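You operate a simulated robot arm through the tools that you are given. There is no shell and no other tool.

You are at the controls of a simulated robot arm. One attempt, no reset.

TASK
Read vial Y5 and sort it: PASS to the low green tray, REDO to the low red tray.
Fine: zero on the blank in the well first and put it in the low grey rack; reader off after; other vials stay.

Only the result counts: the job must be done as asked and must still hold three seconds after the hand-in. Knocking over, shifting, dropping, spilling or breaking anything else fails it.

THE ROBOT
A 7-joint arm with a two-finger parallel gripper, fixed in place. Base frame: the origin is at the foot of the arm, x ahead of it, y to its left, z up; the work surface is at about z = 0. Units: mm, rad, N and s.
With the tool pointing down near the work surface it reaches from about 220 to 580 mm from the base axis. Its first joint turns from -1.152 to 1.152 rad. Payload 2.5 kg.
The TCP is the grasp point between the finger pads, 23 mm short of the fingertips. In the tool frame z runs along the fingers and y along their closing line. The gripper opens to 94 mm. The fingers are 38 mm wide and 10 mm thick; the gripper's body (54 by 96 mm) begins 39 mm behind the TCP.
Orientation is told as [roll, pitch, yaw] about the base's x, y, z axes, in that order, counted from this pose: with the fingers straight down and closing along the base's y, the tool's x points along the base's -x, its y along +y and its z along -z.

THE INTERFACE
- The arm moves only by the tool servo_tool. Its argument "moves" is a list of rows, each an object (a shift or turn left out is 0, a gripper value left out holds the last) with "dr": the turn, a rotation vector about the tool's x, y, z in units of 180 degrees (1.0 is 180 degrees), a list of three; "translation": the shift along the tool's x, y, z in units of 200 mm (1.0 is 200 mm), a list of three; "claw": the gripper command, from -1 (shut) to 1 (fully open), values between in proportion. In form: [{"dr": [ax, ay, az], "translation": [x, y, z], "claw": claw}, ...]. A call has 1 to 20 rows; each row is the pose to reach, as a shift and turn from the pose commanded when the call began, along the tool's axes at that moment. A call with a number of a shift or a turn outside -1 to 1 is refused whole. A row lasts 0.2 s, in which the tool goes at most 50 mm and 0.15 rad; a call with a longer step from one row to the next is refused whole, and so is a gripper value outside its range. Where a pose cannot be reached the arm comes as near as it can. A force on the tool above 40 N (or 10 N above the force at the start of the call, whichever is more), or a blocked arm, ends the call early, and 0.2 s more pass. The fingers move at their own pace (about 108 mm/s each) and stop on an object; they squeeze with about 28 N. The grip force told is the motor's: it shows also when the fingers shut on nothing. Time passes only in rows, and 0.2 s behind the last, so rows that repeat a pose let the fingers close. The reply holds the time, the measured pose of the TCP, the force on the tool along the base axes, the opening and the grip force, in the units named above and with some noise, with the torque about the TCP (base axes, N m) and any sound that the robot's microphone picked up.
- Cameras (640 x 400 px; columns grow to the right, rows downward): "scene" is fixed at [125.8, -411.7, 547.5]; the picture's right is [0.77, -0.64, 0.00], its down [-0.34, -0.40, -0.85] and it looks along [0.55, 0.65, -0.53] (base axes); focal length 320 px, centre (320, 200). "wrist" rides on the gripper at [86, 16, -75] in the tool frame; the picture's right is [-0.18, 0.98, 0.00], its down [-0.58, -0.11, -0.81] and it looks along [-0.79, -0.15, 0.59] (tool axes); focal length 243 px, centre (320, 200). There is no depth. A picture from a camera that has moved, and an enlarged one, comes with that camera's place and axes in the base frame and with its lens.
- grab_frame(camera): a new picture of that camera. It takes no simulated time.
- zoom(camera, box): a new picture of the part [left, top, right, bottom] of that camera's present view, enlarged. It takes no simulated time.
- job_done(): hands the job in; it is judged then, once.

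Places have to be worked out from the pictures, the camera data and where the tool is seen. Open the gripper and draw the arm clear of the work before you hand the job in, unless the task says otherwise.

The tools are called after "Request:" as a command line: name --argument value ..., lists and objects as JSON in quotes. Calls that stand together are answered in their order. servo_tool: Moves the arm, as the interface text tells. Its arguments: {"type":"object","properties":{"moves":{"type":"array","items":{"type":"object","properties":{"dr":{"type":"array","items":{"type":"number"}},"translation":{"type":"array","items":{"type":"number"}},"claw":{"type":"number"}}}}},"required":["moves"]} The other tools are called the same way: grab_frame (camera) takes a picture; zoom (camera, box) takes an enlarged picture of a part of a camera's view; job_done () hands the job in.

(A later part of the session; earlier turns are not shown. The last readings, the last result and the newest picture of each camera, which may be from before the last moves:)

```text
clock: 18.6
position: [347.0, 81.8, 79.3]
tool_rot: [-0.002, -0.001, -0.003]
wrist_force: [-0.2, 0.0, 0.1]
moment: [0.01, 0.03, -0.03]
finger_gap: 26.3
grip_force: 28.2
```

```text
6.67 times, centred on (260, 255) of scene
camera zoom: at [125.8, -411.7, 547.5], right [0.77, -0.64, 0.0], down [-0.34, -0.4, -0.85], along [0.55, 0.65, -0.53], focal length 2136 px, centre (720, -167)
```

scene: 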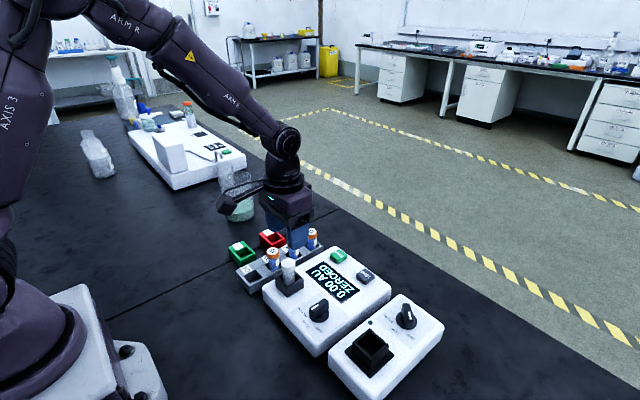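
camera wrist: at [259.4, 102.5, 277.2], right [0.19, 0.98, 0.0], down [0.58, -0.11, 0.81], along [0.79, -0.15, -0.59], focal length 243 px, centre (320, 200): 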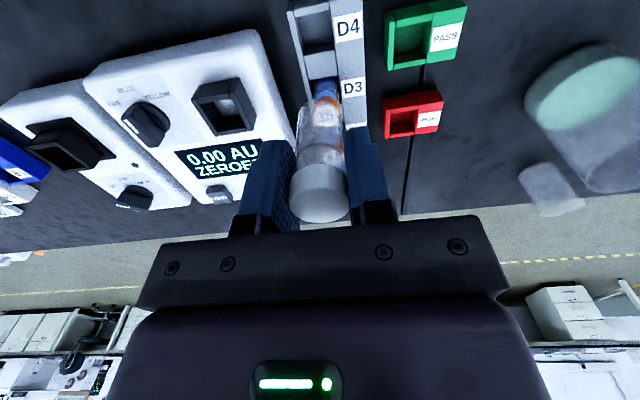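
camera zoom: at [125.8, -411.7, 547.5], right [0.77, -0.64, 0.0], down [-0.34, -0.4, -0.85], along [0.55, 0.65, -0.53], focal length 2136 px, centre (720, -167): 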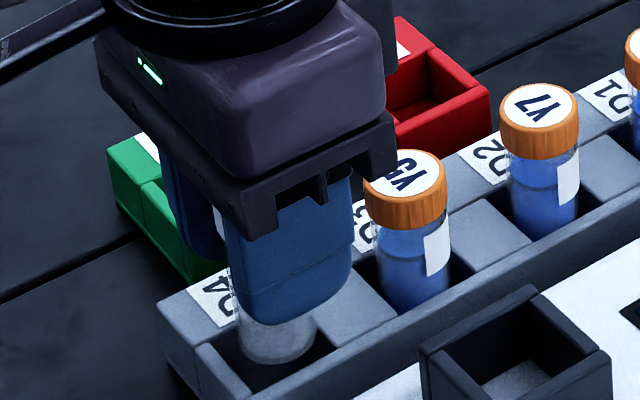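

The blank base is within the D4 opening (TCP 347,82). I'll lower gently toward the floor while watching the force.

Request:
servo_tool --moves '[{"translation": [0.003, 0, 0.03]}, {"translation": [0.003, 0, 0.06]}, {"translation": [0.003, 0, 0.085]}, {"translation": [0.003, 0, 0.095]}, {"translation": [0.003, 0, 0.1]}]'

Request:
zoom --camera "scene" --box '[220, 225, 300, 285]'

Request:
zoom --camera "wrist" --box '[240, 60, 440, 230]'

```text
clock: 19.8
position: [348.6, 80.8, 60.7]
tool_rot: [0.0, 0.0, 0.001]
wrist_force: [0.4, 0.8, -0.7]
moment: [-0.01, 0.01, -0.03]
finger_gap: 26.3
grip_force: 28.4
```

```text
6.67 times, centred on (260, 255) of scene
camera zoom: at [125.8, -411.7, 547.5], right [0.77, -0.64, 0.0], down [-0.34, -0.4, -0.85], along [0.55, 0.65, -0.53], focal length 2136 px, centre (720, -167)
```

zoom: 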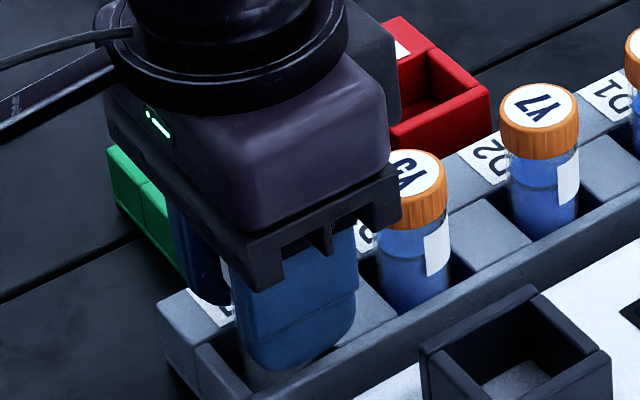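

```text
2.35 times, centred on (340, 145) of wrist
camera zoom: at [260.9, 98.3, 134.2], right [0.18, 0.98, 0.0], down [0.58, -0.11, 0.81], along [0.79, -0.15, -0.59], focal length 571 px, centre (273, 329)
```

zoom: 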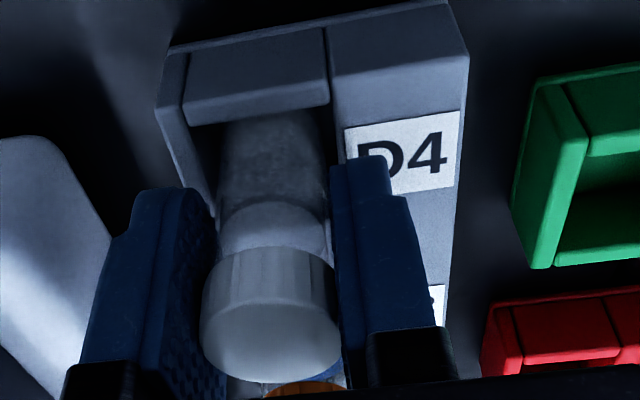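

No contact yet at TCP z≈59. I'll continue in 1 mm steps.

Request:
servo_tool --moves '[{"translation": [0, 0, 0.005]}, {"translation": [0, 0, 0.01]}, {"translation": [0, 0, 0.01]}]'

Request:
servo_tool --moves '[{"translation": [0, 0, 0.005]}, {"translation": [0, 0, 0.005]}]'

```text
clock: 20.6
position: [348.5, 80.6, 56.1]
tool_rot: [0.001, 0.0, -0.001]
wrist_force: [0.5, -0.2, -0.4]
moment: [0.0, -0.03, -0.02]
finger_gap: 26.3
grip_force: 27.9
```

```text
clock: 21.2
position: [348.0, 79.2, 55.6]
tool_rot: [-0.001, 0.001, -0.002]
wrist_force: [-3.3, -1.7, 12.8]
moment: [-0.08, 0.18, 0.04]
finger_gap: 26.3
grip_force: 28.4
```

The 12.8 N contact at z≈56 means the blank is seated on the rack floor. I'll back off a hair, open to 40 mm, and lift away.

Request:
servo_tool --moves '[{"translation": [0, 0, -0.003]}, {"translation": [0, 0, -0.003], "claw": -0.1}, {"translation": [0, 0, -0.003], "claw": -0.1}, {"translation": [0, 0, -0.003], "claw": -0.1}]'

Request:
servo_tool --moves '[{"translation": [0, 0, -0.05]}, {"translation": [0, 0, -0.15]}, {"translation": [0, 0, -0.35]}, {"translation": [0, 0, -0.55]}, {"translation": [0, 0, -0.65]}, {"translation": [0, 0, -0.65]}]'

Request:
grab_frame --camera "wrist"

Request:
zoom --camera "scene" --box '[220, 215, 340, 305]'

```text
clock: 22.2
position: [345.9, 82.5, 56.4]
tool_rot: [0.001, 0.0, 0.0]
wrist_force: [-0.7, -1.0, -0.8]
moment: [0.02, 0.02, -0.02]
finger_gap: 42.6
grip_force: 0.0
```

```text
clock: 23.6
position: [349.0, 77.8, 184.0]
tool_rot: [0.001, 0.001, -0.001]
wrist_force: [-0.3, -0.9, -0.1]
moment: [0.0, 0.01, -0.01]
finger_gap: 42.5
grip_force: 0.1
```

```text
taken
camera wrist: at [261.2, 94.9, 259.8], right [0.18, 0.98, 0.0], down [0.58, -0.11, 0.81], along [0.79, -0.15, -0.59], focal length 243 px, centre (320, 200)
```

wrist: 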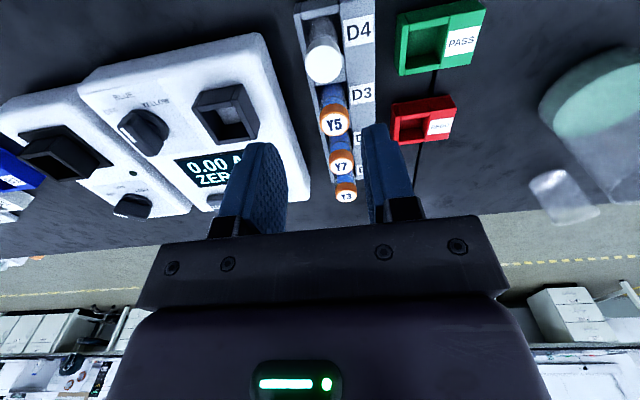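

```text
4.44 times, centred on (280, 260) of scene
camera zoom: at [125.8, -411.7, 547.5], right [0.77, -0.64, 0.0], down [-0.34, -0.4, -0.85], along [0.55, 0.65, -0.53], focal length 1424 px, centre (498, -67)
```

zoom: 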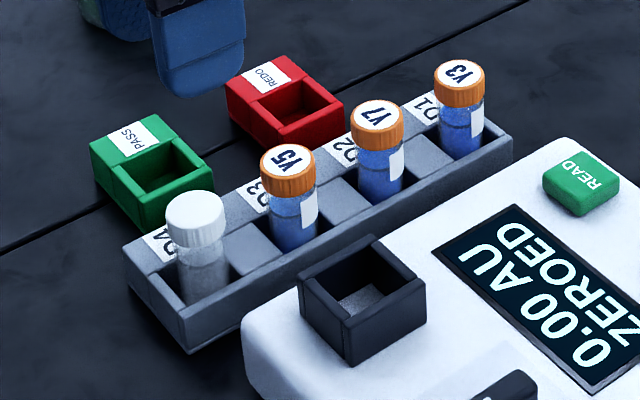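

The blank stands upright in D4 and the well is empty. Next I'll move over Y5 at about (401,82.5) and come down partway to check alignment.

Request:
servo_tool --moves '[{"translation": [-0.14, 0.01, 0]}, {"translation": [-0.27, 0.018, 0]}, {"translation": [-0.27, 0.018, 0.15]}, {"translation": [-0.27, 0.018, 0.3]}, {"translation": [-0.27, 0.018, 0.4]}, {"translation": [-0.27, 0.018, 0.4]}]'

Request:
grab_frame --camera "wrist"

Request:
zoom --camera "wrist" --box '[240, 60, 400, 240]'

```text
clock: 25.0
position: [402.9, 83.3, 104.6]
tool_rot: [0.002, 0.001, 0.0]
wrist_force: [-0.9, 0.0, -0.1]
moment: [0.02, 0.01, 0.02]
finger_gap: 42.3
grip_force: 0.0
```

```text
taken
camera wrist: at [315.3, 100.6, 179.6], right [0.18, 0.98, 0.0], down [0.58, -0.11, 0.81], along [0.79, -0.15, -0.59], focal length 243 px, centre (320, 200)
```

wrist: 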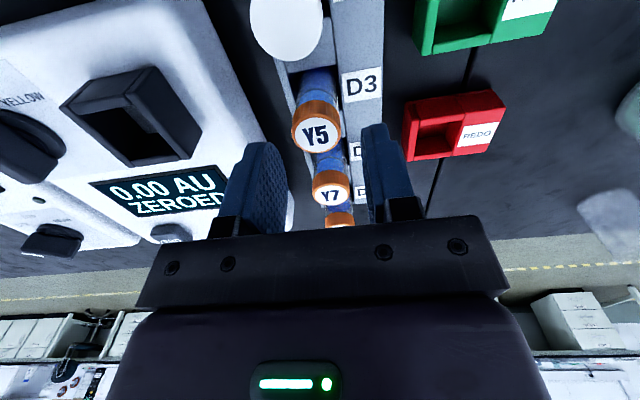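

```text
2.22 times, centred on (320, 150) of wrist
camera zoom: at [315.3, 100.6, 179.6], right [0.18, 0.98, 0.0], down [0.58, -0.11, 0.81], along [0.79, -0.15, -0.59], focal length 539 px, centre (320, 311)
```

zoom: 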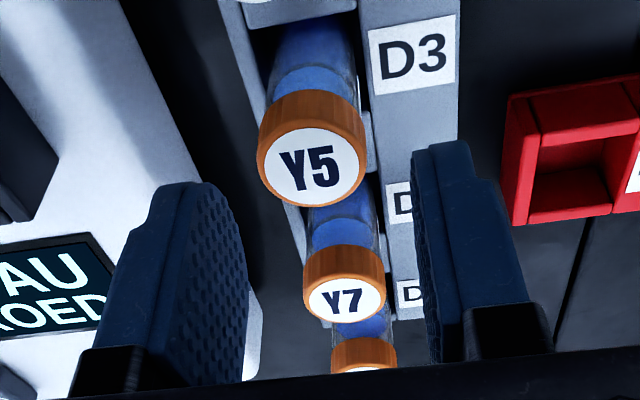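

Y5 is 2–3 mm further in +x and 1.6 mm in -y of the TCP. I'll correct for that, descend to TCP z≈57 and close.

Request:
servo_tool --moves '[{"translation": [-0.011, -0.0075, 0.05]}, {"translation": [-0.011, -0.0075, 0.14]}, {"translation": [-0.011, -0.0075, 0.21]}, {"translation": [-0.011, -0.0075, 0.24]}, {"translation": [-0.011, -0.0075, 0.24]}]'

Request:
zoom --camera "wrist" --box '[220, 60, 420, 240]'

Request:
zoom --camera "scene" --box '[220, 215, 340, 305]'

```text
clock: 26.2
position: [405.5, 83.7, 58.5]
tool_rot: [0.0, 0.001, 0.0]
wrist_force: [-0.2, -0.5, -0.8]
moment: [0.01, 0.03, -0.03]
finger_gap: 42.4
grip_force: 0.1
```

```text
2.22 times, centred on (320, 150) of wrist
camera zoom: at [318.4, 100.2, 132.9], right [0.18, 0.98, 0.0], down [0.58, -0.11, 0.81], along [0.79, -0.15, -0.59], focal length 539 px, centre (320, 311)
```

zoom: 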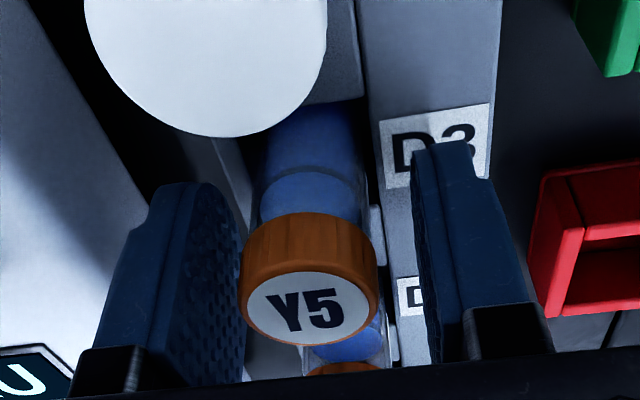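

```text
4.44 times, centred on (280, 260) of scene
camera zoom: at [125.8, -411.7, 547.5], right [0.77, -0.64, 0.0], down [-0.34, -0.4, -0.85], along [0.55, 0.65, -0.53], focal length 1424 px, centre (498, -67)
```

zoom: 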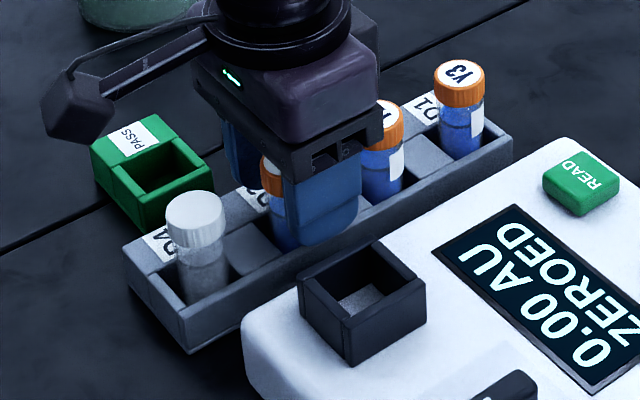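

The TCP is about 2.3 mm too far in +y relative to the cap. I'll nudge it and then close.

Request:
servo_tool --moves '[{"translation": [0, -0.0115, 0]}, {"translation": [0, -0.0115, 0]}]'

Request:
zoom --camera "wrist" --box '[220, 60, 420, 240]'

```text
clock: 26.8
position: [403.6, 81.9, 58.2]
tool_rot: [-0.002, 0.0, 0.0]
wrist_force: [0.2, -0.4, 0.3]
moment: [0.0, -0.01, 0.01]
finger_gap: 42.3
grip_force: 0.0
```

```text
2.22 times, centred on (320, 150) of wrist
camera zoom: at [317.2, 98.2, 132.8], right [0.18, 0.98, 0.0], down [0.58, -0.11, 0.81], along [0.79, -0.15, -0.59], focal length 539 px, centre (320, 311)
```

zoom: 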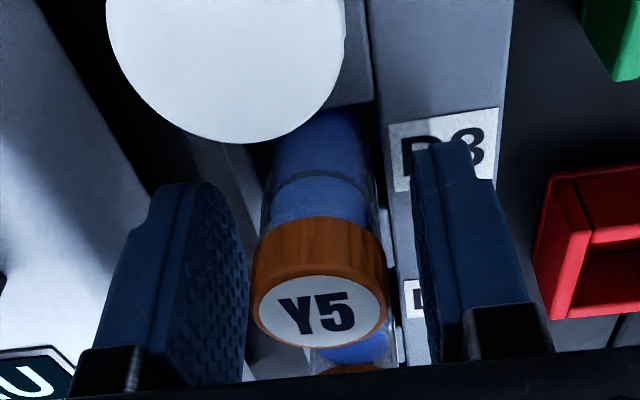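

Y5's cap is now centred at the TCP pixel column. Closing.

Request:
servo_tool --moves '[{"claw": -1}, {"claw": -1}, {"claw": -1}]'

Request:
servo_tool --moves '[{"translation": [0, 0, -0.08]}, {"translation": [0, 0, -0.2]}, {"translation": [0, 0, -0.4]}, {"translation": [0, 0, -0.6]}, {"translation": [0, 0, -0.7]}, {"translation": [0, 0, -0.7]}]'

Request:
zoom --camera "scene" --box '[200, 175, 340, 295]'

Request:
grab_frame --camera "wrist"

```text
clock: 27.6
position: [403.6, 80.8, 58.5]
tool_rot: [-0.001, -0.001, -0.001]
wrist_force: [0.3, 0.0, 2.5]
moment: [0.06, 0.04, 0.01]
finger_gap: 26.1
grip_force: 28.2
```

```text
clock: 29.0
position: [404.9, 78.8, 198.4]
tool_rot: [0.001, 0.001, 0.0]
wrist_force: [0.3, 0.2, -0.7]
moment: [0.0, 0.01, 0.03]
finger_gap: 25.9
grip_force: 27.9
```

```text
3.33 times, centred on (270, 235) of scene
camera zoom: at [125.8, -411.7, 547.5], right [0.77, -0.64, 0.0], down [-0.34, -0.4, -0.85], along [0.55, 0.65, -0.53], focal length 1068 px, centre (487, 83)
```

zoom: 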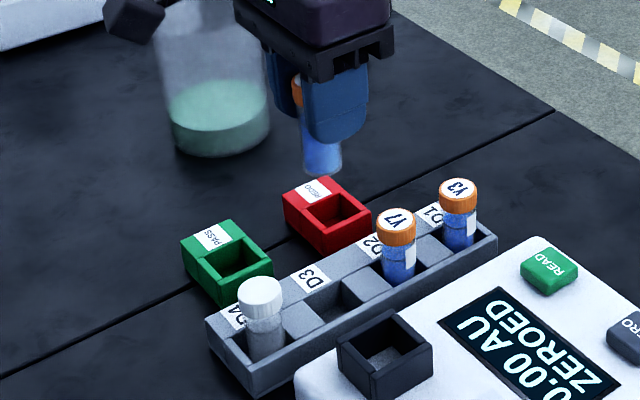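

```text
taken
camera wrist: at [318.0, 96.0, 272.9], right [0.18, 0.98, 0.0], down [0.58, -0.11, 0.81], along [0.79, -0.15, -0.59], focal length 243 px, centre (320, 200)
```

wrist: 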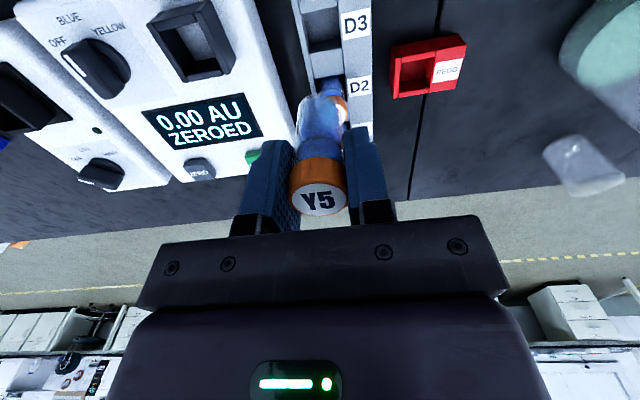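

Y5 is held upright. I'll carry it over the well at about (380.5,-14) at height and check alignment.

Request:
servo_tool --moves '[{"translation": [0.03, -0.12, 0]}, {"translation": [0.06, -0.24, 0]}, {"translation": [0.09, -0.36, 0]}, {"translation": [0.1175, -0.47, 0]}, {"translation": [0.1175, -0.47, 0.12]}, {"translation": [0.1175, -0.47, 0.22]}, {"translation": [0.1175, -0.47, 0.22]}, {"translation": [0.1175, -0.47, 0.22]}]'

Request:
zoom --camera "wrist" --box '[250, 0, 390, 120]'

Request:
zoom --camera "scene" --box '[250, 215, 350, 305]'

Request:
grab_frame --camera "wrist"

```text
clock: 30.8
position: [382.9, -12.7, 153.4]
tool_rot: [0.0, 0.0, -0.001]
wrist_force: [0.1, 0.6, -0.3]
moment: [0.02, -0.01, 0.03]
finger_gap: 25.8
grip_force: 27.8
```

```text
3.33 times, centred on (320, 60) of wrist
camera zoom: at [295.6, 4.1, 228.8], right [0.18, 0.98, 0.0], down [0.58, -0.11, 0.81], along [0.79, -0.15, -0.59], focal length 809 px, centre (320, 667)
```

zoom: 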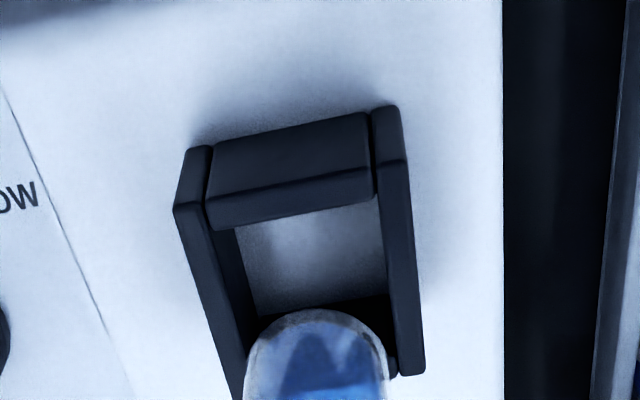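

```text
4.44 times, centred on (300, 260) of scene
camera zoom: at [125.8, -411.7, 547.5], right [0.77, -0.64, 0.0], down [-0.34, -0.4, -0.85], along [0.55, 0.65, -0.53], focal length 1424 px, centre (409, -67)
```

zoom: 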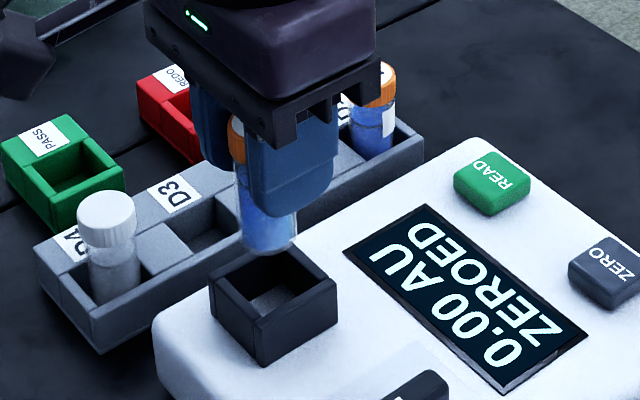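

```text
taken
camera wrist: at [295.6, 4.1, 228.8], right [0.18, 0.98, 0.0], down [0.58, -0.11, 0.81], along [0.79, -0.15, -0.59], focal length 243 px, centre (320, 200)
```

wrist: 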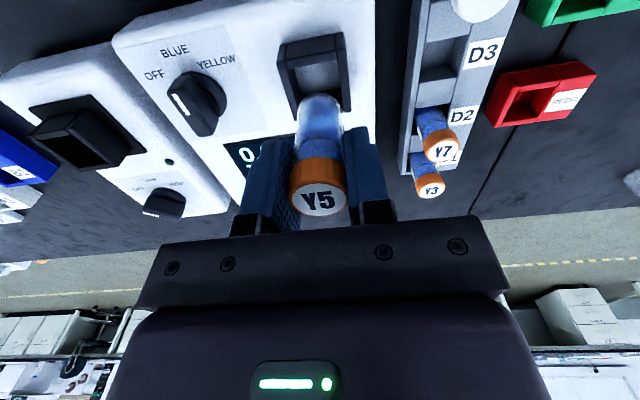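

The well's inner opening is centred about 1.5 mm in -x and 2 mm in -y of the vial. I'll correct and lower until the base is just above the rim.

Request:
servo_tool --moves '[{"translation": [0.0075, -0.01, 0]}, {"translation": [0.0075, -0.01, 0.06]}, {"translation": [0.0075, -0.01, 0.095]}, {"translation": [0.0075, -0.01, 0.095]}, {"translation": [0.0075, -0.01, 0.095]}]'

Request:
zoom --camera "wrist" --box '[250, 20, 390, 160]'

Request:
zoom --camera "scene" --box '[260, 235, 330, 305]'

```text
clock: 32.0
position: [379.3, -15.3, 134.4]
tool_rot: [-0.001, 0.001, 0.001]
wrist_force: [0.0, 0.2, -0.6]
moment: [-0.01, 0.02, -0.05]
finger_gap: 25.8
grip_force: 28.5
```

```text
2.86 times, centred on (320, 90) of wrist
camera zoom: at [292.5, 1.5, 210.8], right [0.18, 0.98, 0.0], down [0.58, -0.11, 0.81], along [0.79, -0.15, -0.59], focal length 693 px, centre (320, 514)
```

zoom: 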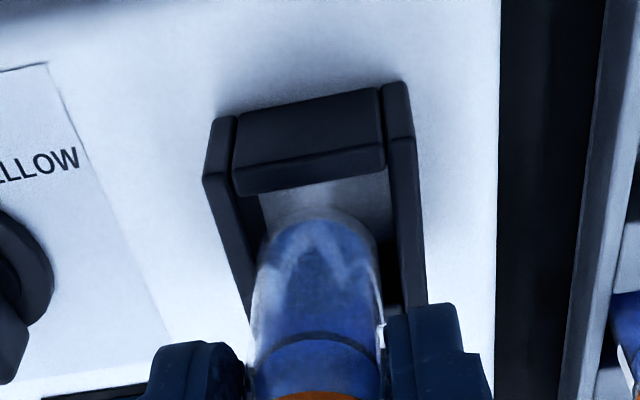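

```text
5.71 times, centred on (295, 270) of scene
camera zoom: at [125.8, -411.7, 547.5], right [0.77, -0.64, 0.0], down [-0.34, -0.4, -0.85], along [0.55, 0.65, -0.53], focal length 1831 px, centre (463, -200)
```

zoom: 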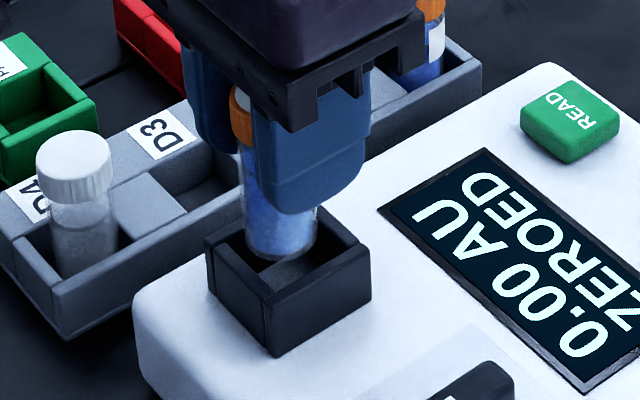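

Alignment is within about 1 mm. I'll apply a small correction and lower the base into the well.

Request:
servo_tool --moves '[{"translation": [-0.005, 0.0035, 0]}, {"translation": [-0.005, 0.0035, 0.04]}, {"translation": [-0.005, 0.0035, 0.08]}, {"translation": [-0.005, 0.0035, 0.11]}, {"translation": [-0.005, 0.0035, 0.11]}]'

Request:
zoom --camera "wrist" --box '[250, 20, 390, 160]'

Request:
zoom --camera "scene" --box '[260, 235, 330, 305]'

```text
clock: 33.2
position: [380.9, -14.9, 114.8]
tool_rot: [-0.001, -0.001, 0.001]
wrist_force: [0.1, 0.4, -0.2]
moment: [0.05, 0.0, 0.04]
finger_gap: 26.2
grip_force: 27.7
```

```text
2.86 times, centred on (320, 90) of wrist
camera zoom: at [293.3, 2.1, 189.3], right [0.18, 0.98, 0.0], down [0.58, -0.11, 0.81], along [0.79, -0.15, -0.59], focal length 693 px, centre (320, 514)
```

zoom: 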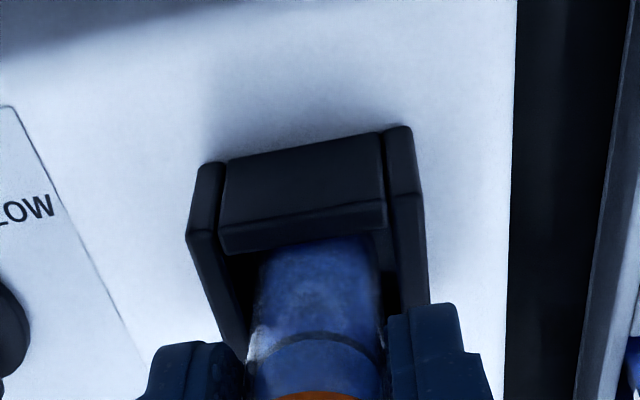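

```text
5.71 times, centred on (295, 270) of scene
camera zoom: at [125.8, -411.7, 547.5], right [0.77, -0.64, 0.0], down [-0.34, -0.4, -0.85], along [0.55, 0.65, -0.53], focal length 1831 px, centre (463, -200)
```

zoom: 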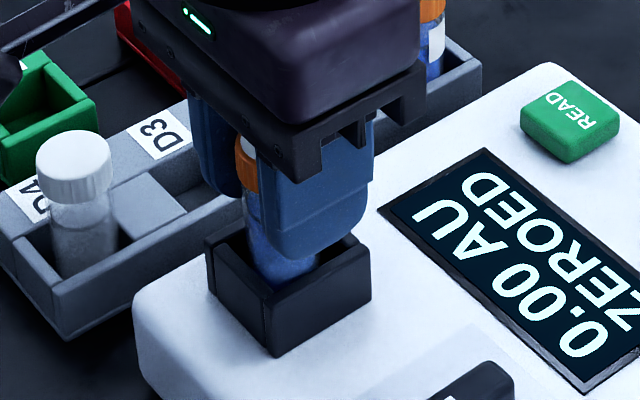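

The base is inside the well with no contact. Lowering the rest gently.

Request:
servo_tool --moves '[{"translation": [0, 0, 0.025]}, {"translation": [0, 0, 0.045]}, {"translation": [0, 0, 0.05]}, {"translation": [0, 0, 0.05]}]'

Request:
servo_tool --moves '[{"translation": [0, 0, 0.004]}, {"translation": [0, 0, 0.004]}]'

```text
clock: 34.2
position: [381.3, -15.2, 103.5]
tool_rot: [0.0, -0.001, 0.0]
wrist_force: [-0.5, 0.2, 0.0]
moment: [0.03, -0.01, -0.04]
finger_gap: 26.1
grip_force: 27.4
```

```text
clock: 34.8
position: [380.6, -14.9, 105.0]
tool_rot: [0.0, -0.001, 0.0]
wrist_force: [-5.2, 2.5, 21.4]
moment: [0.12, 0.3, -0.05]
finger_gap: 25.7
grip_force: 28.1
```

Contact shows Y5 is seated on the well floor. I'll back off slightly, open, and rise well clear.

Request:
servo_tool --moves '[{"translation": [0, 0, -0.003]}, {"translation": [0, 0, -0.003], "claw": -0.1}, {"translation": [0, 0, -0.003], "claw": -0.1}, {"translation": [0, 0, -0.003], "claw": -0.1}]'

Request:
servo_tool --moves '[{"translation": [0, 0, -0.05]}, {"translation": [0, 0, -0.15]}, {"translation": [0, 0, -0.35]}, {"translation": [0, 0, -0.48]}, {"translation": [0, 0, -0.48]}]'

Request:
grab_frame --camera "wrist"

Request:
zoom --camera "scene" --box '[250, 225, 390, 325]'

```text
clock: 35.8
position: [381.0, -15.0, 104.7]
tool_rot: [0.0, 0.001, 0.0]
wrist_force: [0.8, 0.3, 0.3]
moment: [0.0, 0.01, -0.01]
finger_gap: 42.4
grip_force: 0.0
```

```text
clock: 37.0
position: [378.3, -16.9, 199.3]
tool_rot: [0.001, 0.001, -0.001]
wrist_force: [-0.1, 0.0, 0.2]
moment: [-0.01, 0.0, 0.0]
finger_gap: 42.6
grip_force: 0.0
```

```text
taken
camera wrist: at [291.2, 0.8, 274.5], right [0.18, 0.98, 0.0], down [0.58, -0.11, 0.81], along [0.79, -0.15, -0.59], focal length 243 px, centre (320, 200)
```

wrist: 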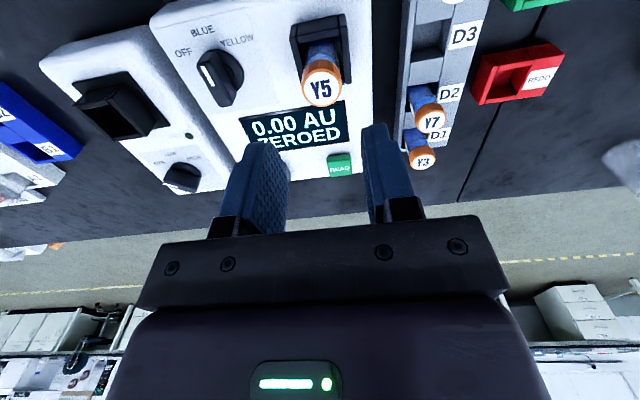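

```text
4.00 times, centred on (320, 275) of scene
camera zoom: at [125.8, -411.7, 547.5], right [0.77, -0.64, 0.0], down [-0.34, -0.4, -0.85], along [0.55, 0.65, -0.53], focal length 1282 px, centre (320, -100)
```

zoom: 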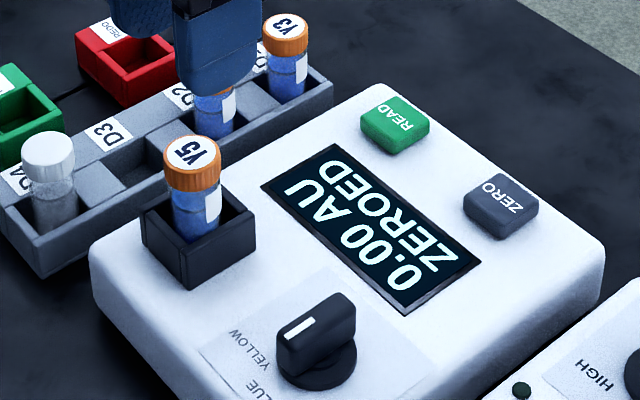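

Y5 stands upright in the well. I'll close the gripper and go above READ at (516,-14.5).

Request:
servo_tool --moves '[{"translation": [-0.18, 0, 0], "claw": -1}, {"translation": [-0.36, 0, 0]}, {"translation": [-0.54, 0.003, 0]}, {"translation": [-0.694, 0.003, 0]}, {"translation": [-0.694, 0.003, 0.2]}, {"translation": [-0.694, 0.003, 0.4]}, {"translation": [-0.694, 0.003, 0.5]}, {"translation": [-0.694, 0.003, 0.5]}]'

Request:
grab_frame --camera "wrist"

```text
clock: 38.8
position: [517.9, -14.8, 101.8]
tool_rot: [0.002, 0.0, -0.001]
wrist_force: [-0.6, -0.5, 0.3]
moment: [0.0, 0.02, 0.0]
finger_gap: 0.0
grip_force: 28.3
```

```text
taken
camera wrist: at [431.0, 1.4, 175.8], right [0.18, 0.98, 0.0], down [0.58, -0.11, 0.81], along [0.79, -0.15, -0.59], focal length 243 px, centre (320, 200)
```

wrist: 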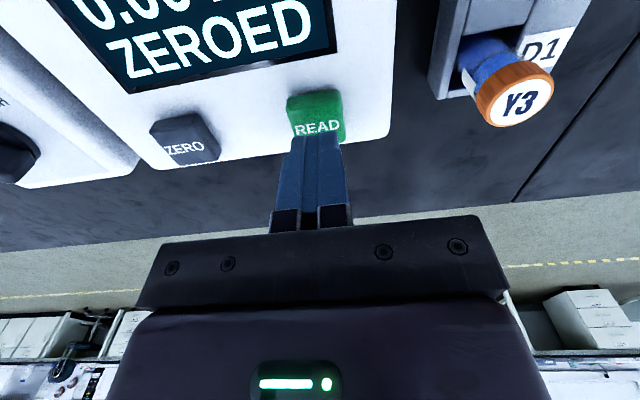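

The closed fingers are right over READ. Pressing down in small steps.

Request:
servo_tool --moves '[{"translation": [0, 0, 0.05]}, {"translation": [0, 0, 0.09]}, {"translation": [0, 0, 0.1]}, {"translation": [0, 0, 0.11]}, {"translation": [0, 0, 0.118]}, {"translation": [0, 0, 0.122]}]'

Request:
zoom --camera "scene" --box '[250, 225, 390, 325]'

Request:
grab_frame --camera "wrist"

```text
clock: 40.2
position: [519.1, -15.6, 76.3]
tool_rot: [0.0, -0.001, -0.002]
wrist_force: [-7.4, -3.7, 25.8]
moment: [-0.07, 0.34, 0.08]
finger_gap: 0.0
grip_force: 27.7
heard: click
```

```text
4.00 times, centred on (320, 275) of scene
camera zoom: at [125.6, -411.7, 547.5], right [0.77, -0.64, 0.0], down [-0.34, -0.4, -0.85], along [0.55, 0.65, -0.53], focal length 1282 px, centre (320, -100)
```

zoom: 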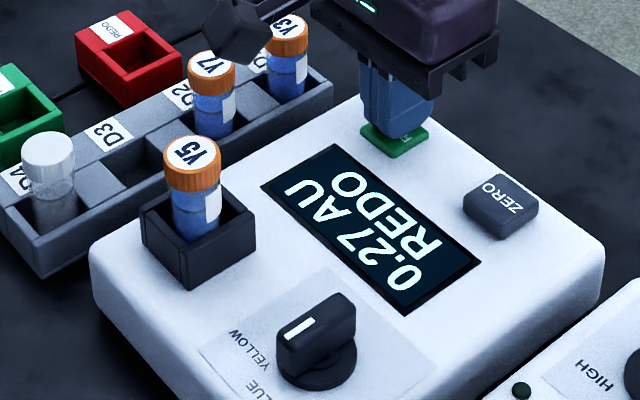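

```text
taken
camera wrist: at [431.7, 1.8, 151.5], right [0.19, 0.98, 0.0], down [0.58, -0.11, 0.81], along [0.79, -0.15, -0.59], focal length 243 px, centre (320, 200)
```

wrist: 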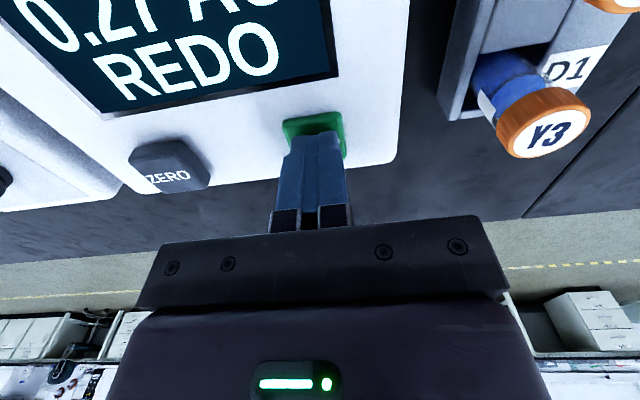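

The display reads "0.27 AU REDO", so Y5 goes in the red tray. I'll lift off, open partly, and return over Y5.

Request:
servo_tool --moves '[{"translation": [0, 0, -0.1]}, {"translation": [0, 0, -0.3]}, {"translation": [0, 0, -0.5]}, {"translation": [0, 0, -0.615], "claw": -0.1}, {"translation": [0.2, 0, -0.615]}, {"translation": [0.4, 0, -0.615]}, {"translation": [0.58, 0, -0.615]}, {"translation": [0.69, 0, -0.615]}, {"translation": [0.69, 0, -0.5]}, {"translation": [0.69, 0, -0.38]}, {"translation": [0.69, 0, -0.38]}, {"translation": [0.69, 0, -0.38]}]'

Request:
grab_frame --camera "wrist"

Request:
zoom --camera "wrist" --box '[240, 60, 400, 240]'

Request:
zoom --camera "scene" --box '[250, 225, 390, 325]'

```text
clock: 42.8
position: [383.2, -17.7, 151.1]
tool_rot: [0.0, 0.0, -0.001]
wrist_force: [-0.1, 0.3, -0.4]
moment: [-0.01, 0.03, 0.02]
finger_gap: 42.4
grip_force: 0.1
```

```text
taken
camera wrist: at [296.4, 0.5, 225.1], right [0.18, 0.98, 0.0], down [0.58, -0.11, 0.81], along [0.79, -0.15, -0.59], focal length 243 px, centre (320, 200)
```

wrist: 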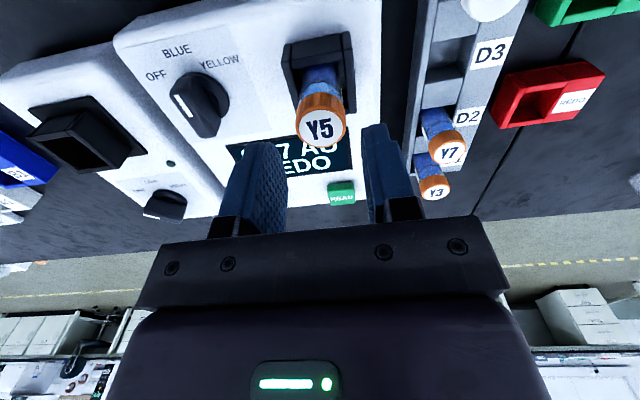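

```text
2.22 times, centred on (320, 150) of wrist
camera zoom: at [296.4, 0.5, 225.1], right [0.18, 0.98, 0.0], down [0.58, -0.11, 0.81], along [0.79, -0.15, -0.59], focal length 539 px, centre (320, 311)
```

zoom: 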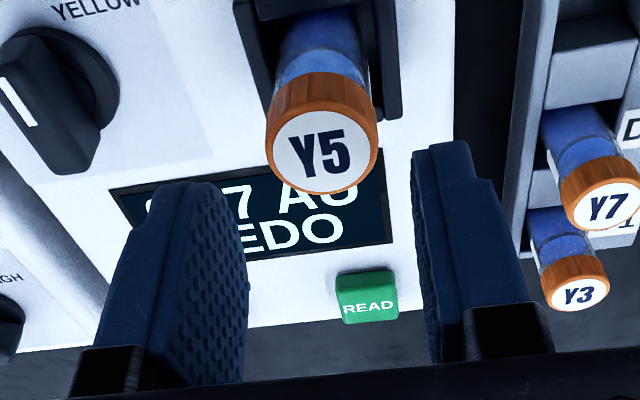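

```text
4.00 times, centred on (320, 275) of scene
camera zoom: at [125.8, -411.7, 547.5], right [0.77, -0.64, 0.0], down [-0.34, -0.4, -0.85], along [0.55, 0.65, -0.53], focal length 1282 px, centre (320, -100)
```

zoom: 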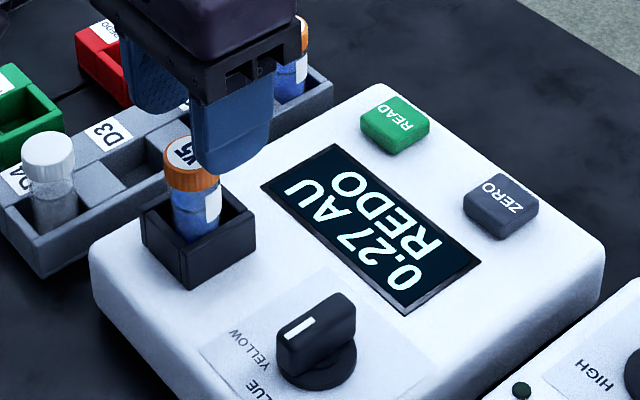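

Y5 is about 1.8 mm in -x and 0.6 mm in +y of the TCP. I'll correct and descend to TCP z≈104.

Request:
servo_tool --moves '[{"translation": [0.009, 0.003, 0.05]}, {"translation": [0.009, 0.003, 0.14]}, {"translation": [0.009, 0.003, 0.2]}, {"translation": [0.009, 0.003, 0.23]}, {"translation": [0.009, 0.003, 0.23]}]'

Request:
zoom --camera "wrist" --box '[220, 60, 420, 240]'

```text
clock: 44.0
position: [379.9, -13.5, 105.2]
tool_rot: [0.001, 0.0, -0.001]
wrist_force: [-1.2, -0.2, 0.2]
moment: [-0.02, 0.01, 0.0]
finger_gap: 42.2
grip_force: 0.0
```

```text
2.22 times, centred on (320, 150) of wrist
camera zoom: at [292.5, 3.0, 179.9], right [0.18, 0.98, 0.0], down [0.58, -0.11, 0.81], along [0.79, -0.15, -0.59], focal length 539 px, centre (320, 311)
```

zoom: 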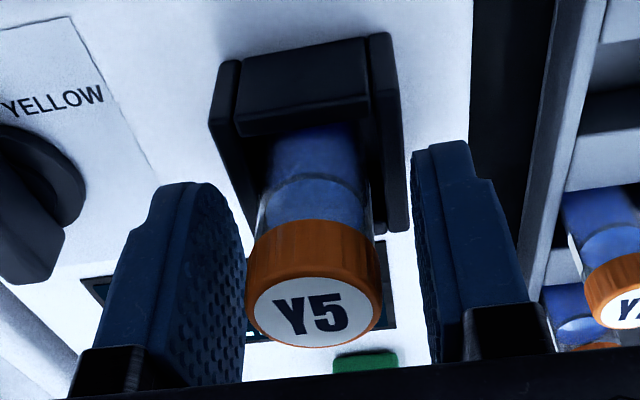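

The cap is 1.5 mm to -y. I'll nudge, close and lift.

Request:
servo_tool --moves '[{"translation": [0, -0.0075, 0]}, {"translation": [0, -0.0075, 0]}, {"translation": [0, -0.0075, 0], "claw": -1}, {"translation": [0, -0.0075, 0]}, {"translation": [0, -0.0075, 0]}]'

Request:
servo_tool --moves '[{"translation": [0, 0, -0.08]}, {"translation": [0, 0, -0.2]}, {"translation": [0, 0, -0.4]}, {"translation": [0, 0, -0.55]}, {"translation": [0, 0, -0.55]}]'

Request:
grab_frame --camera "wrist"

Request:
zoom --camera "wrist" --box '[440, 40, 640, 165]'

Request:
zoom --camera "scene" --box '[235, 215, 305, 260]'

```text
clock: 45.2
position: [379.0, -16.0, 105.5]
tool_rot: [-0.001, 0.0, -0.001]
wrist_force: [0.2, 0.2, -0.1]
moment: [0.05, 0.02, -0.03]
finger_gap: 25.8
grip_force: 27.8
```

```text
clock: 46.4
position: [376.8, -14.9, 216.5]
tool_rot: [-0.001, 0.0, 0.002]
wrist_force: [0.1, 0.2, -0.3]
moment: [0.04, -0.02, 0.01]
finger_gap: 26.2
grip_force: 28.3
```

```text
taken
camera wrist: at [289.8, 2.7, 291.7], right [0.18, 0.98, 0.0], down [0.58, -0.11, 0.81], along [0.79, -0.15, -0.59], focal length 243 px, centre (320, 200)
```

wrist: 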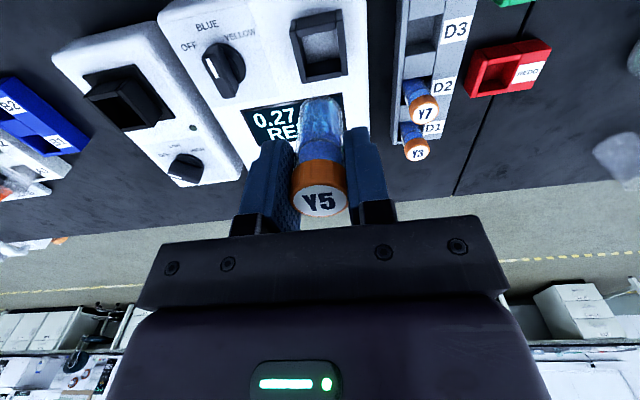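

```text
3.20 times, centred on (540, 102) of wrist
camera zoom: at [289.8, 2.7, 291.7], right [0.18, 0.98, 0.0], down [0.58, -0.11, 0.81], along [0.79, -0.15, -0.59], focal length 776 px, centre (-384, 512)
```

zoom: 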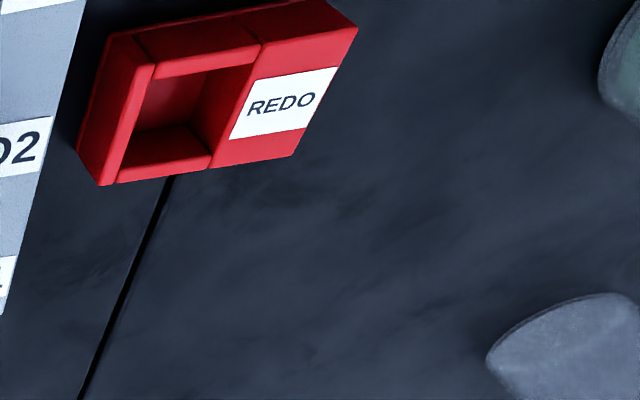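

```text
8.89 times, centred on (270, 238) of scene
camera zoom: at [125.8, -411.7, 547.5], right [0.77, -0.64, 0.0], down [-0.34, -0.4, -0.85], along [0.55, 0.65, -0.53], focal length 2848 px, centre (764, -133)
```

zoom: 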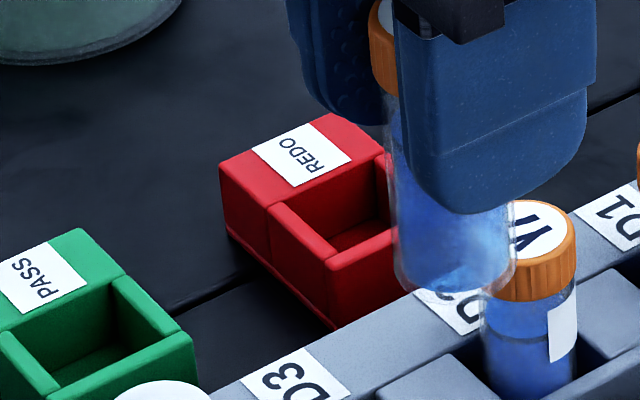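

The red tray slot spans roughly x 442–475, y 155–186, with its centre near (459,170.5). I'll carry Y5 there at height, then check.

Request:
servo_tool --moves '[{"translation": [-0.08, 0.18, 0]}, {"translation": [-0.165, 0.365, 0]}, {"translation": [-0.25, 0.55, 0]}, {"translation": [-0.335, 0.735, 0]}, {"translation": [-0.415, 0.92, 0]}, {"translation": [-0.415, 0.92, 0]}, {"translation": [-0.415, 0.92, 0]}]'

Request:
grab_frame --camera "wrist"

Request:
zoom --camera "wrist" --box '[260, 0, 420, 110]'

Request:
grab_frame --camera "scene"

```text
clock: 48.0
position: [460.7, 168.5, 216.3]
tool_rot: [0.0, 0.0, -0.001]
wrist_force: [1.3, -0.3, -0.6]
moment: [-0.03, -0.01, 0.01]
finger_gap: 26.2
grip_force: 28.4
```

```text
taken
camera wrist: at [374.0, 184.6, 291.1], right [0.18, 0.98, 0.0], down [0.58, -0.11, 0.81], along [0.79, -0.15, -0.59], focal length 243 px, centre (320, 200)
```

wrist: 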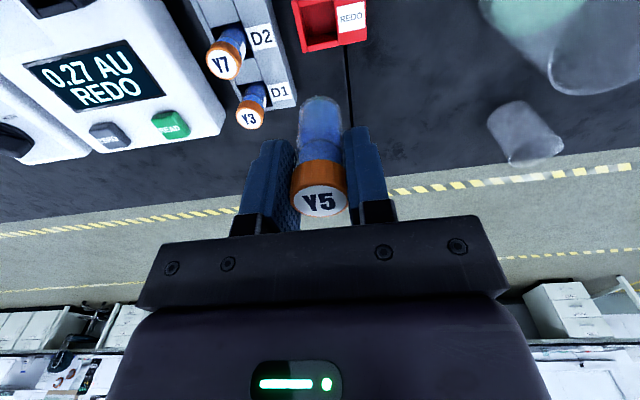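

```text
3.64 times, centred on (340, 55) of wrist
camera zoom: at [374.0, 184.6, 291.1], right [0.18, 0.98, 0.0], down [0.58, -0.11, 0.81], along [0.79, -0.15, -0.59], focal length 882 px, centre (247, 727)
```

zoom: 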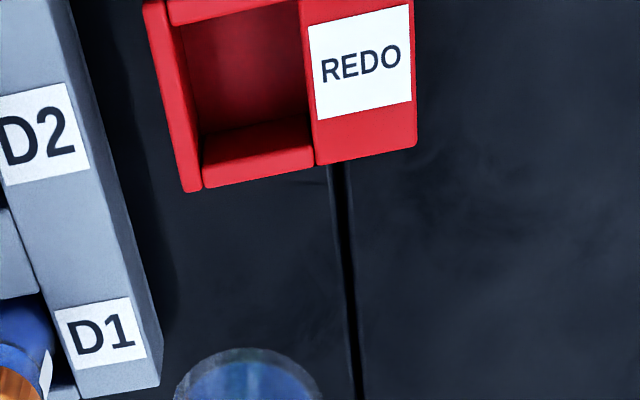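

```text
taken
```

scene: 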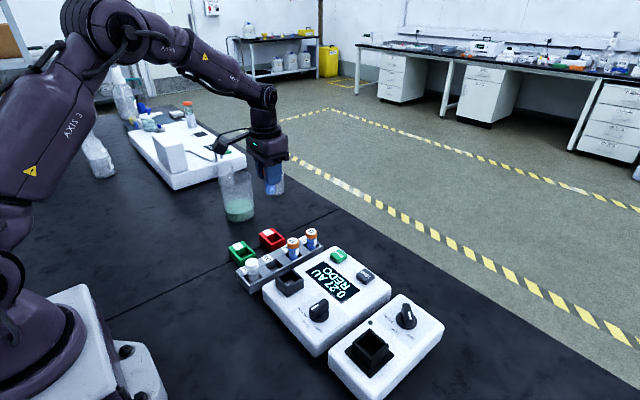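

The held vial is already within 1.5 mm of the slot centre, and the rim is at z≈26. I'll descend to TCP z≈95 and recheck.

Request:
servo_tool --moves '[{"translation": [0.0075, 0, 0.15]}, {"translation": [0.0075, 0, 0.3]}, {"translation": [0.0075, 0, 0.45]}, {"translation": [0.0075, 0, 0.57]}, {"translation": [0.0075, 0, 0.605]}, {"translation": [0.0075, 0, 0.605]}]'

Request:
zoom --camera "wrist" --box '[250, 20, 390, 160]'

Request:
zoom --camera "scene" --box '[225, 195, 315, 265]'

```text
clock: 49.4
position: [460.6, 168.3, 92.7]
tool_rot: [0.0, -0.001, -0.001]
wrist_force: [-0.5, -0.3, -0.9]
moment: [0.01, 0.0, 0.0]
finger_gap: 26.2
grip_force: 28.2
```

```text
2.86 times, centred on (320, 90) of wrist
camera zoom: at [372.3, 185.9, 168.1], right [0.18, 0.98, 0.0], down [0.58, -0.11, 0.81], along [0.79, -0.15, -0.59], focal length 693 px, centre (320, 514)
```

zoom: 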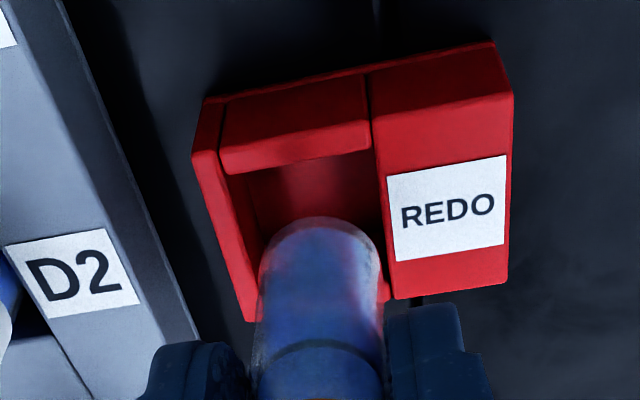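

```text
5.71 times, centred on (270, 230) of scene
camera zoom: at [125.8, -411.7, 547.5], right [0.77, -0.64, 0.0], down [-0.34, -0.4, -0.85], along [0.55, 0.65, -0.53], focal length 1831 px, centre (606, 29)
```

zoom: 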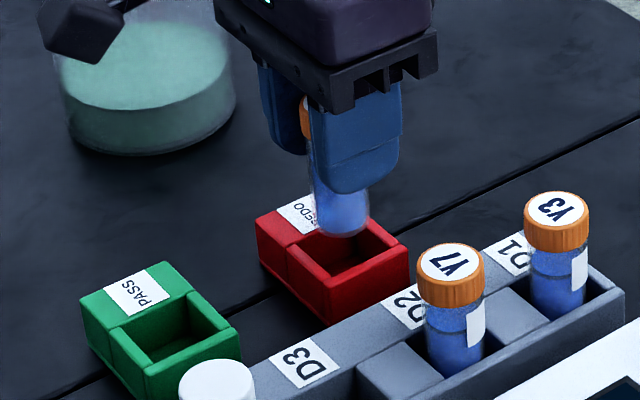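

The slot is 2.3 mm in -y of the vial. I'll shift and lower to the rim.

Request:
servo_tool --moves '[{"translation": [0, -0.0115, 0]}, {"translation": [0, -0.0115, 0.03]}, {"translation": [0, -0.0115, 0.05]}, {"translation": [0, -0.0115, 0.05]}]'

Request:
zoom --camera "wrist" --box '[250, 20, 390, 160]'

Request:
zoom --camera "scene" --box '[225, 195, 315, 265]'

```text
clock: 50.4
position: [460.7, 166.5, 83.7]
tool_rot: [0.001, 0.0, -0.002]
wrist_force: [-0.3, -0.7, -1.2]
moment: [0.01, -0.01, -0.01]
finger_gap: 26.2
grip_force: 28.0
```

```text
2.86 times, centred on (320, 90) of wrist
camera zoom: at [373.7, 184.1, 158.4], right [0.18, 0.98, 0.0], down [0.58, -0.11, 0.81], along [0.79, -0.15, -0.59], focal length 693 px, centre (320, 514)
```

zoom: 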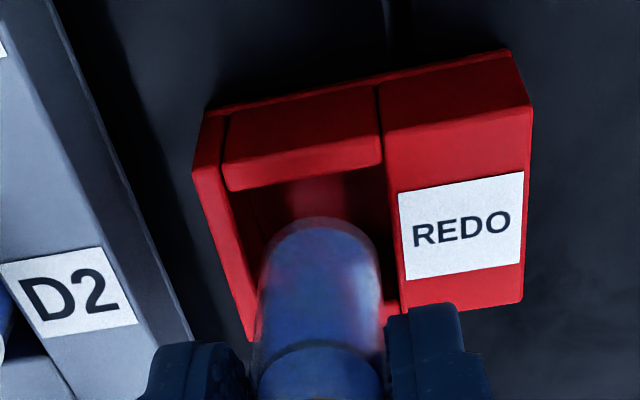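

```text
5.71 times, centred on (270, 230) of scene
camera zoom: at [125.8, -411.7, 547.5], right [0.77, -0.64, 0.0], down [-0.34, -0.4, -0.85], along [0.55, 0.65, -0.53], focal length 1831 px, centre (606, 29)
```

zoom: 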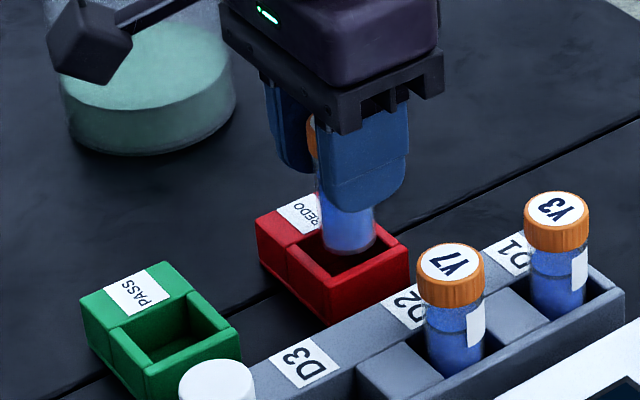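

It's centred in y, with a 1.2 mm trim in -x. Lowering into the slot.

Request:
servo_tool --moves '[{"translation": [0.006, 0, 0]}, {"translation": [0.006, 0, 0.04]}, {"translation": [0.006, 0, 0.08]}, {"translation": [0.006, 0, 0.1]}, {"translation": [0.006, 0, 0.105]}, {"translation": [0.006, 0, 0.105]}]'

Request:
zoom --camera "wrist" --box '[250, 20, 390, 160]'

Request:
zoom --camera "scene" --box '[225, 195, 315, 265]'

```text
clock: 51.8
position: [459.8, 165.6, 64.0]
tool_rot: [0.0, 0.0, 0.001]
wrist_force: [0.4, -0.3, -1.2]
moment: [0.02, -0.01, 0.02]
finger_gap: 26.1
grip_force: 27.8
```

```text
2.86 times, centred on (320, 90) of wrist
camera zoom: at [373.2, 182.8, 137.6], right [0.18, 0.98, 0.0], down [0.58, -0.11, 0.81], along [0.79, -0.15, -0.59], focal length 693 px, centre (320, 514)
```

zoom: 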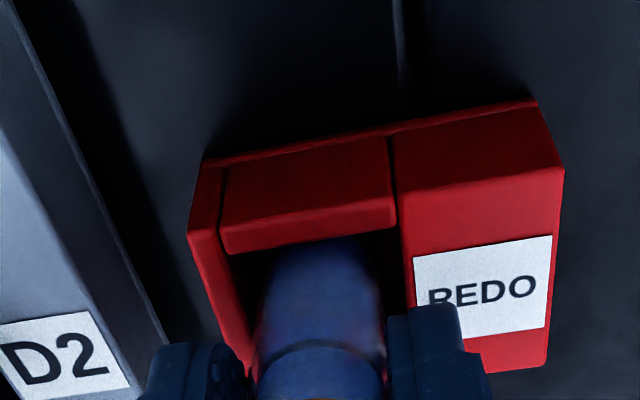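

```text
5.71 times, centred on (270, 230) of scene
camera zoom: at [125.8, -411.7, 547.5], right [0.77, -0.64, 0.0], down [-0.34, -0.4, -0.85], along [0.55, 0.65, -0.53], focal length 1831 px, centre (606, 29)
```

zoom: 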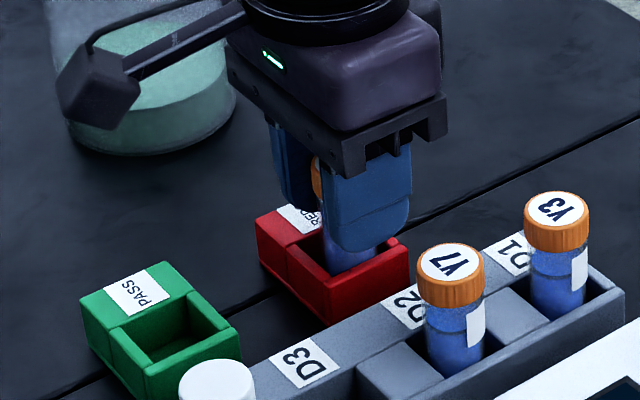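

Y5 is inside the tray slot with no contact. Continuing in small steps to the floor.

Request:
servo_tool --moves '[{"translation": [0, 0, 0.008]}, {"translation": [0, 0, 0.014]}, {"translation": [0, 0, 0.014]}]'

Request:
servo_tool --moves '[{"translation": [0, 0, 0.005]}, {"translation": [0, 0, 0.005]}]'

```text
clock: 52.6
position: [460.1, 166.8, 59.6]
tool_rot: [-0.001, 0.0, -0.002]
wrist_force: [0.4, -1.0, -1.5]
moment: [-0.04, 0.01, 0.03]
finger_gap: 26.3
grip_force: 28.0
```

```text
clock: 53.2
position: [459.4, 165.1, 59.7]
tool_rot: [0.0, 0.002, -0.002]
wrist_force: [-0.5, -0.4, 0.7]
moment: [0.01, 0.0, -0.03]
finger_gap: 26.0
grip_force: 28.4
```

Force is only just starting to change, so I'll step down a bit more.

Request:
servo_tool --moves '[{"translation": [0, 0, 0.005]}, {"translation": [0, 0, 0.005]}]'

```text
clock: 53.8
position: [459.3, 166.2, 59.5]
tool_rot: [0.0, -0.002, -0.001]
wrist_force: [0.4, -1.1, 6.8]
moment: [0.0, -0.03, 0.01]
finger_gap: 26.0
grip_force: 27.3
```

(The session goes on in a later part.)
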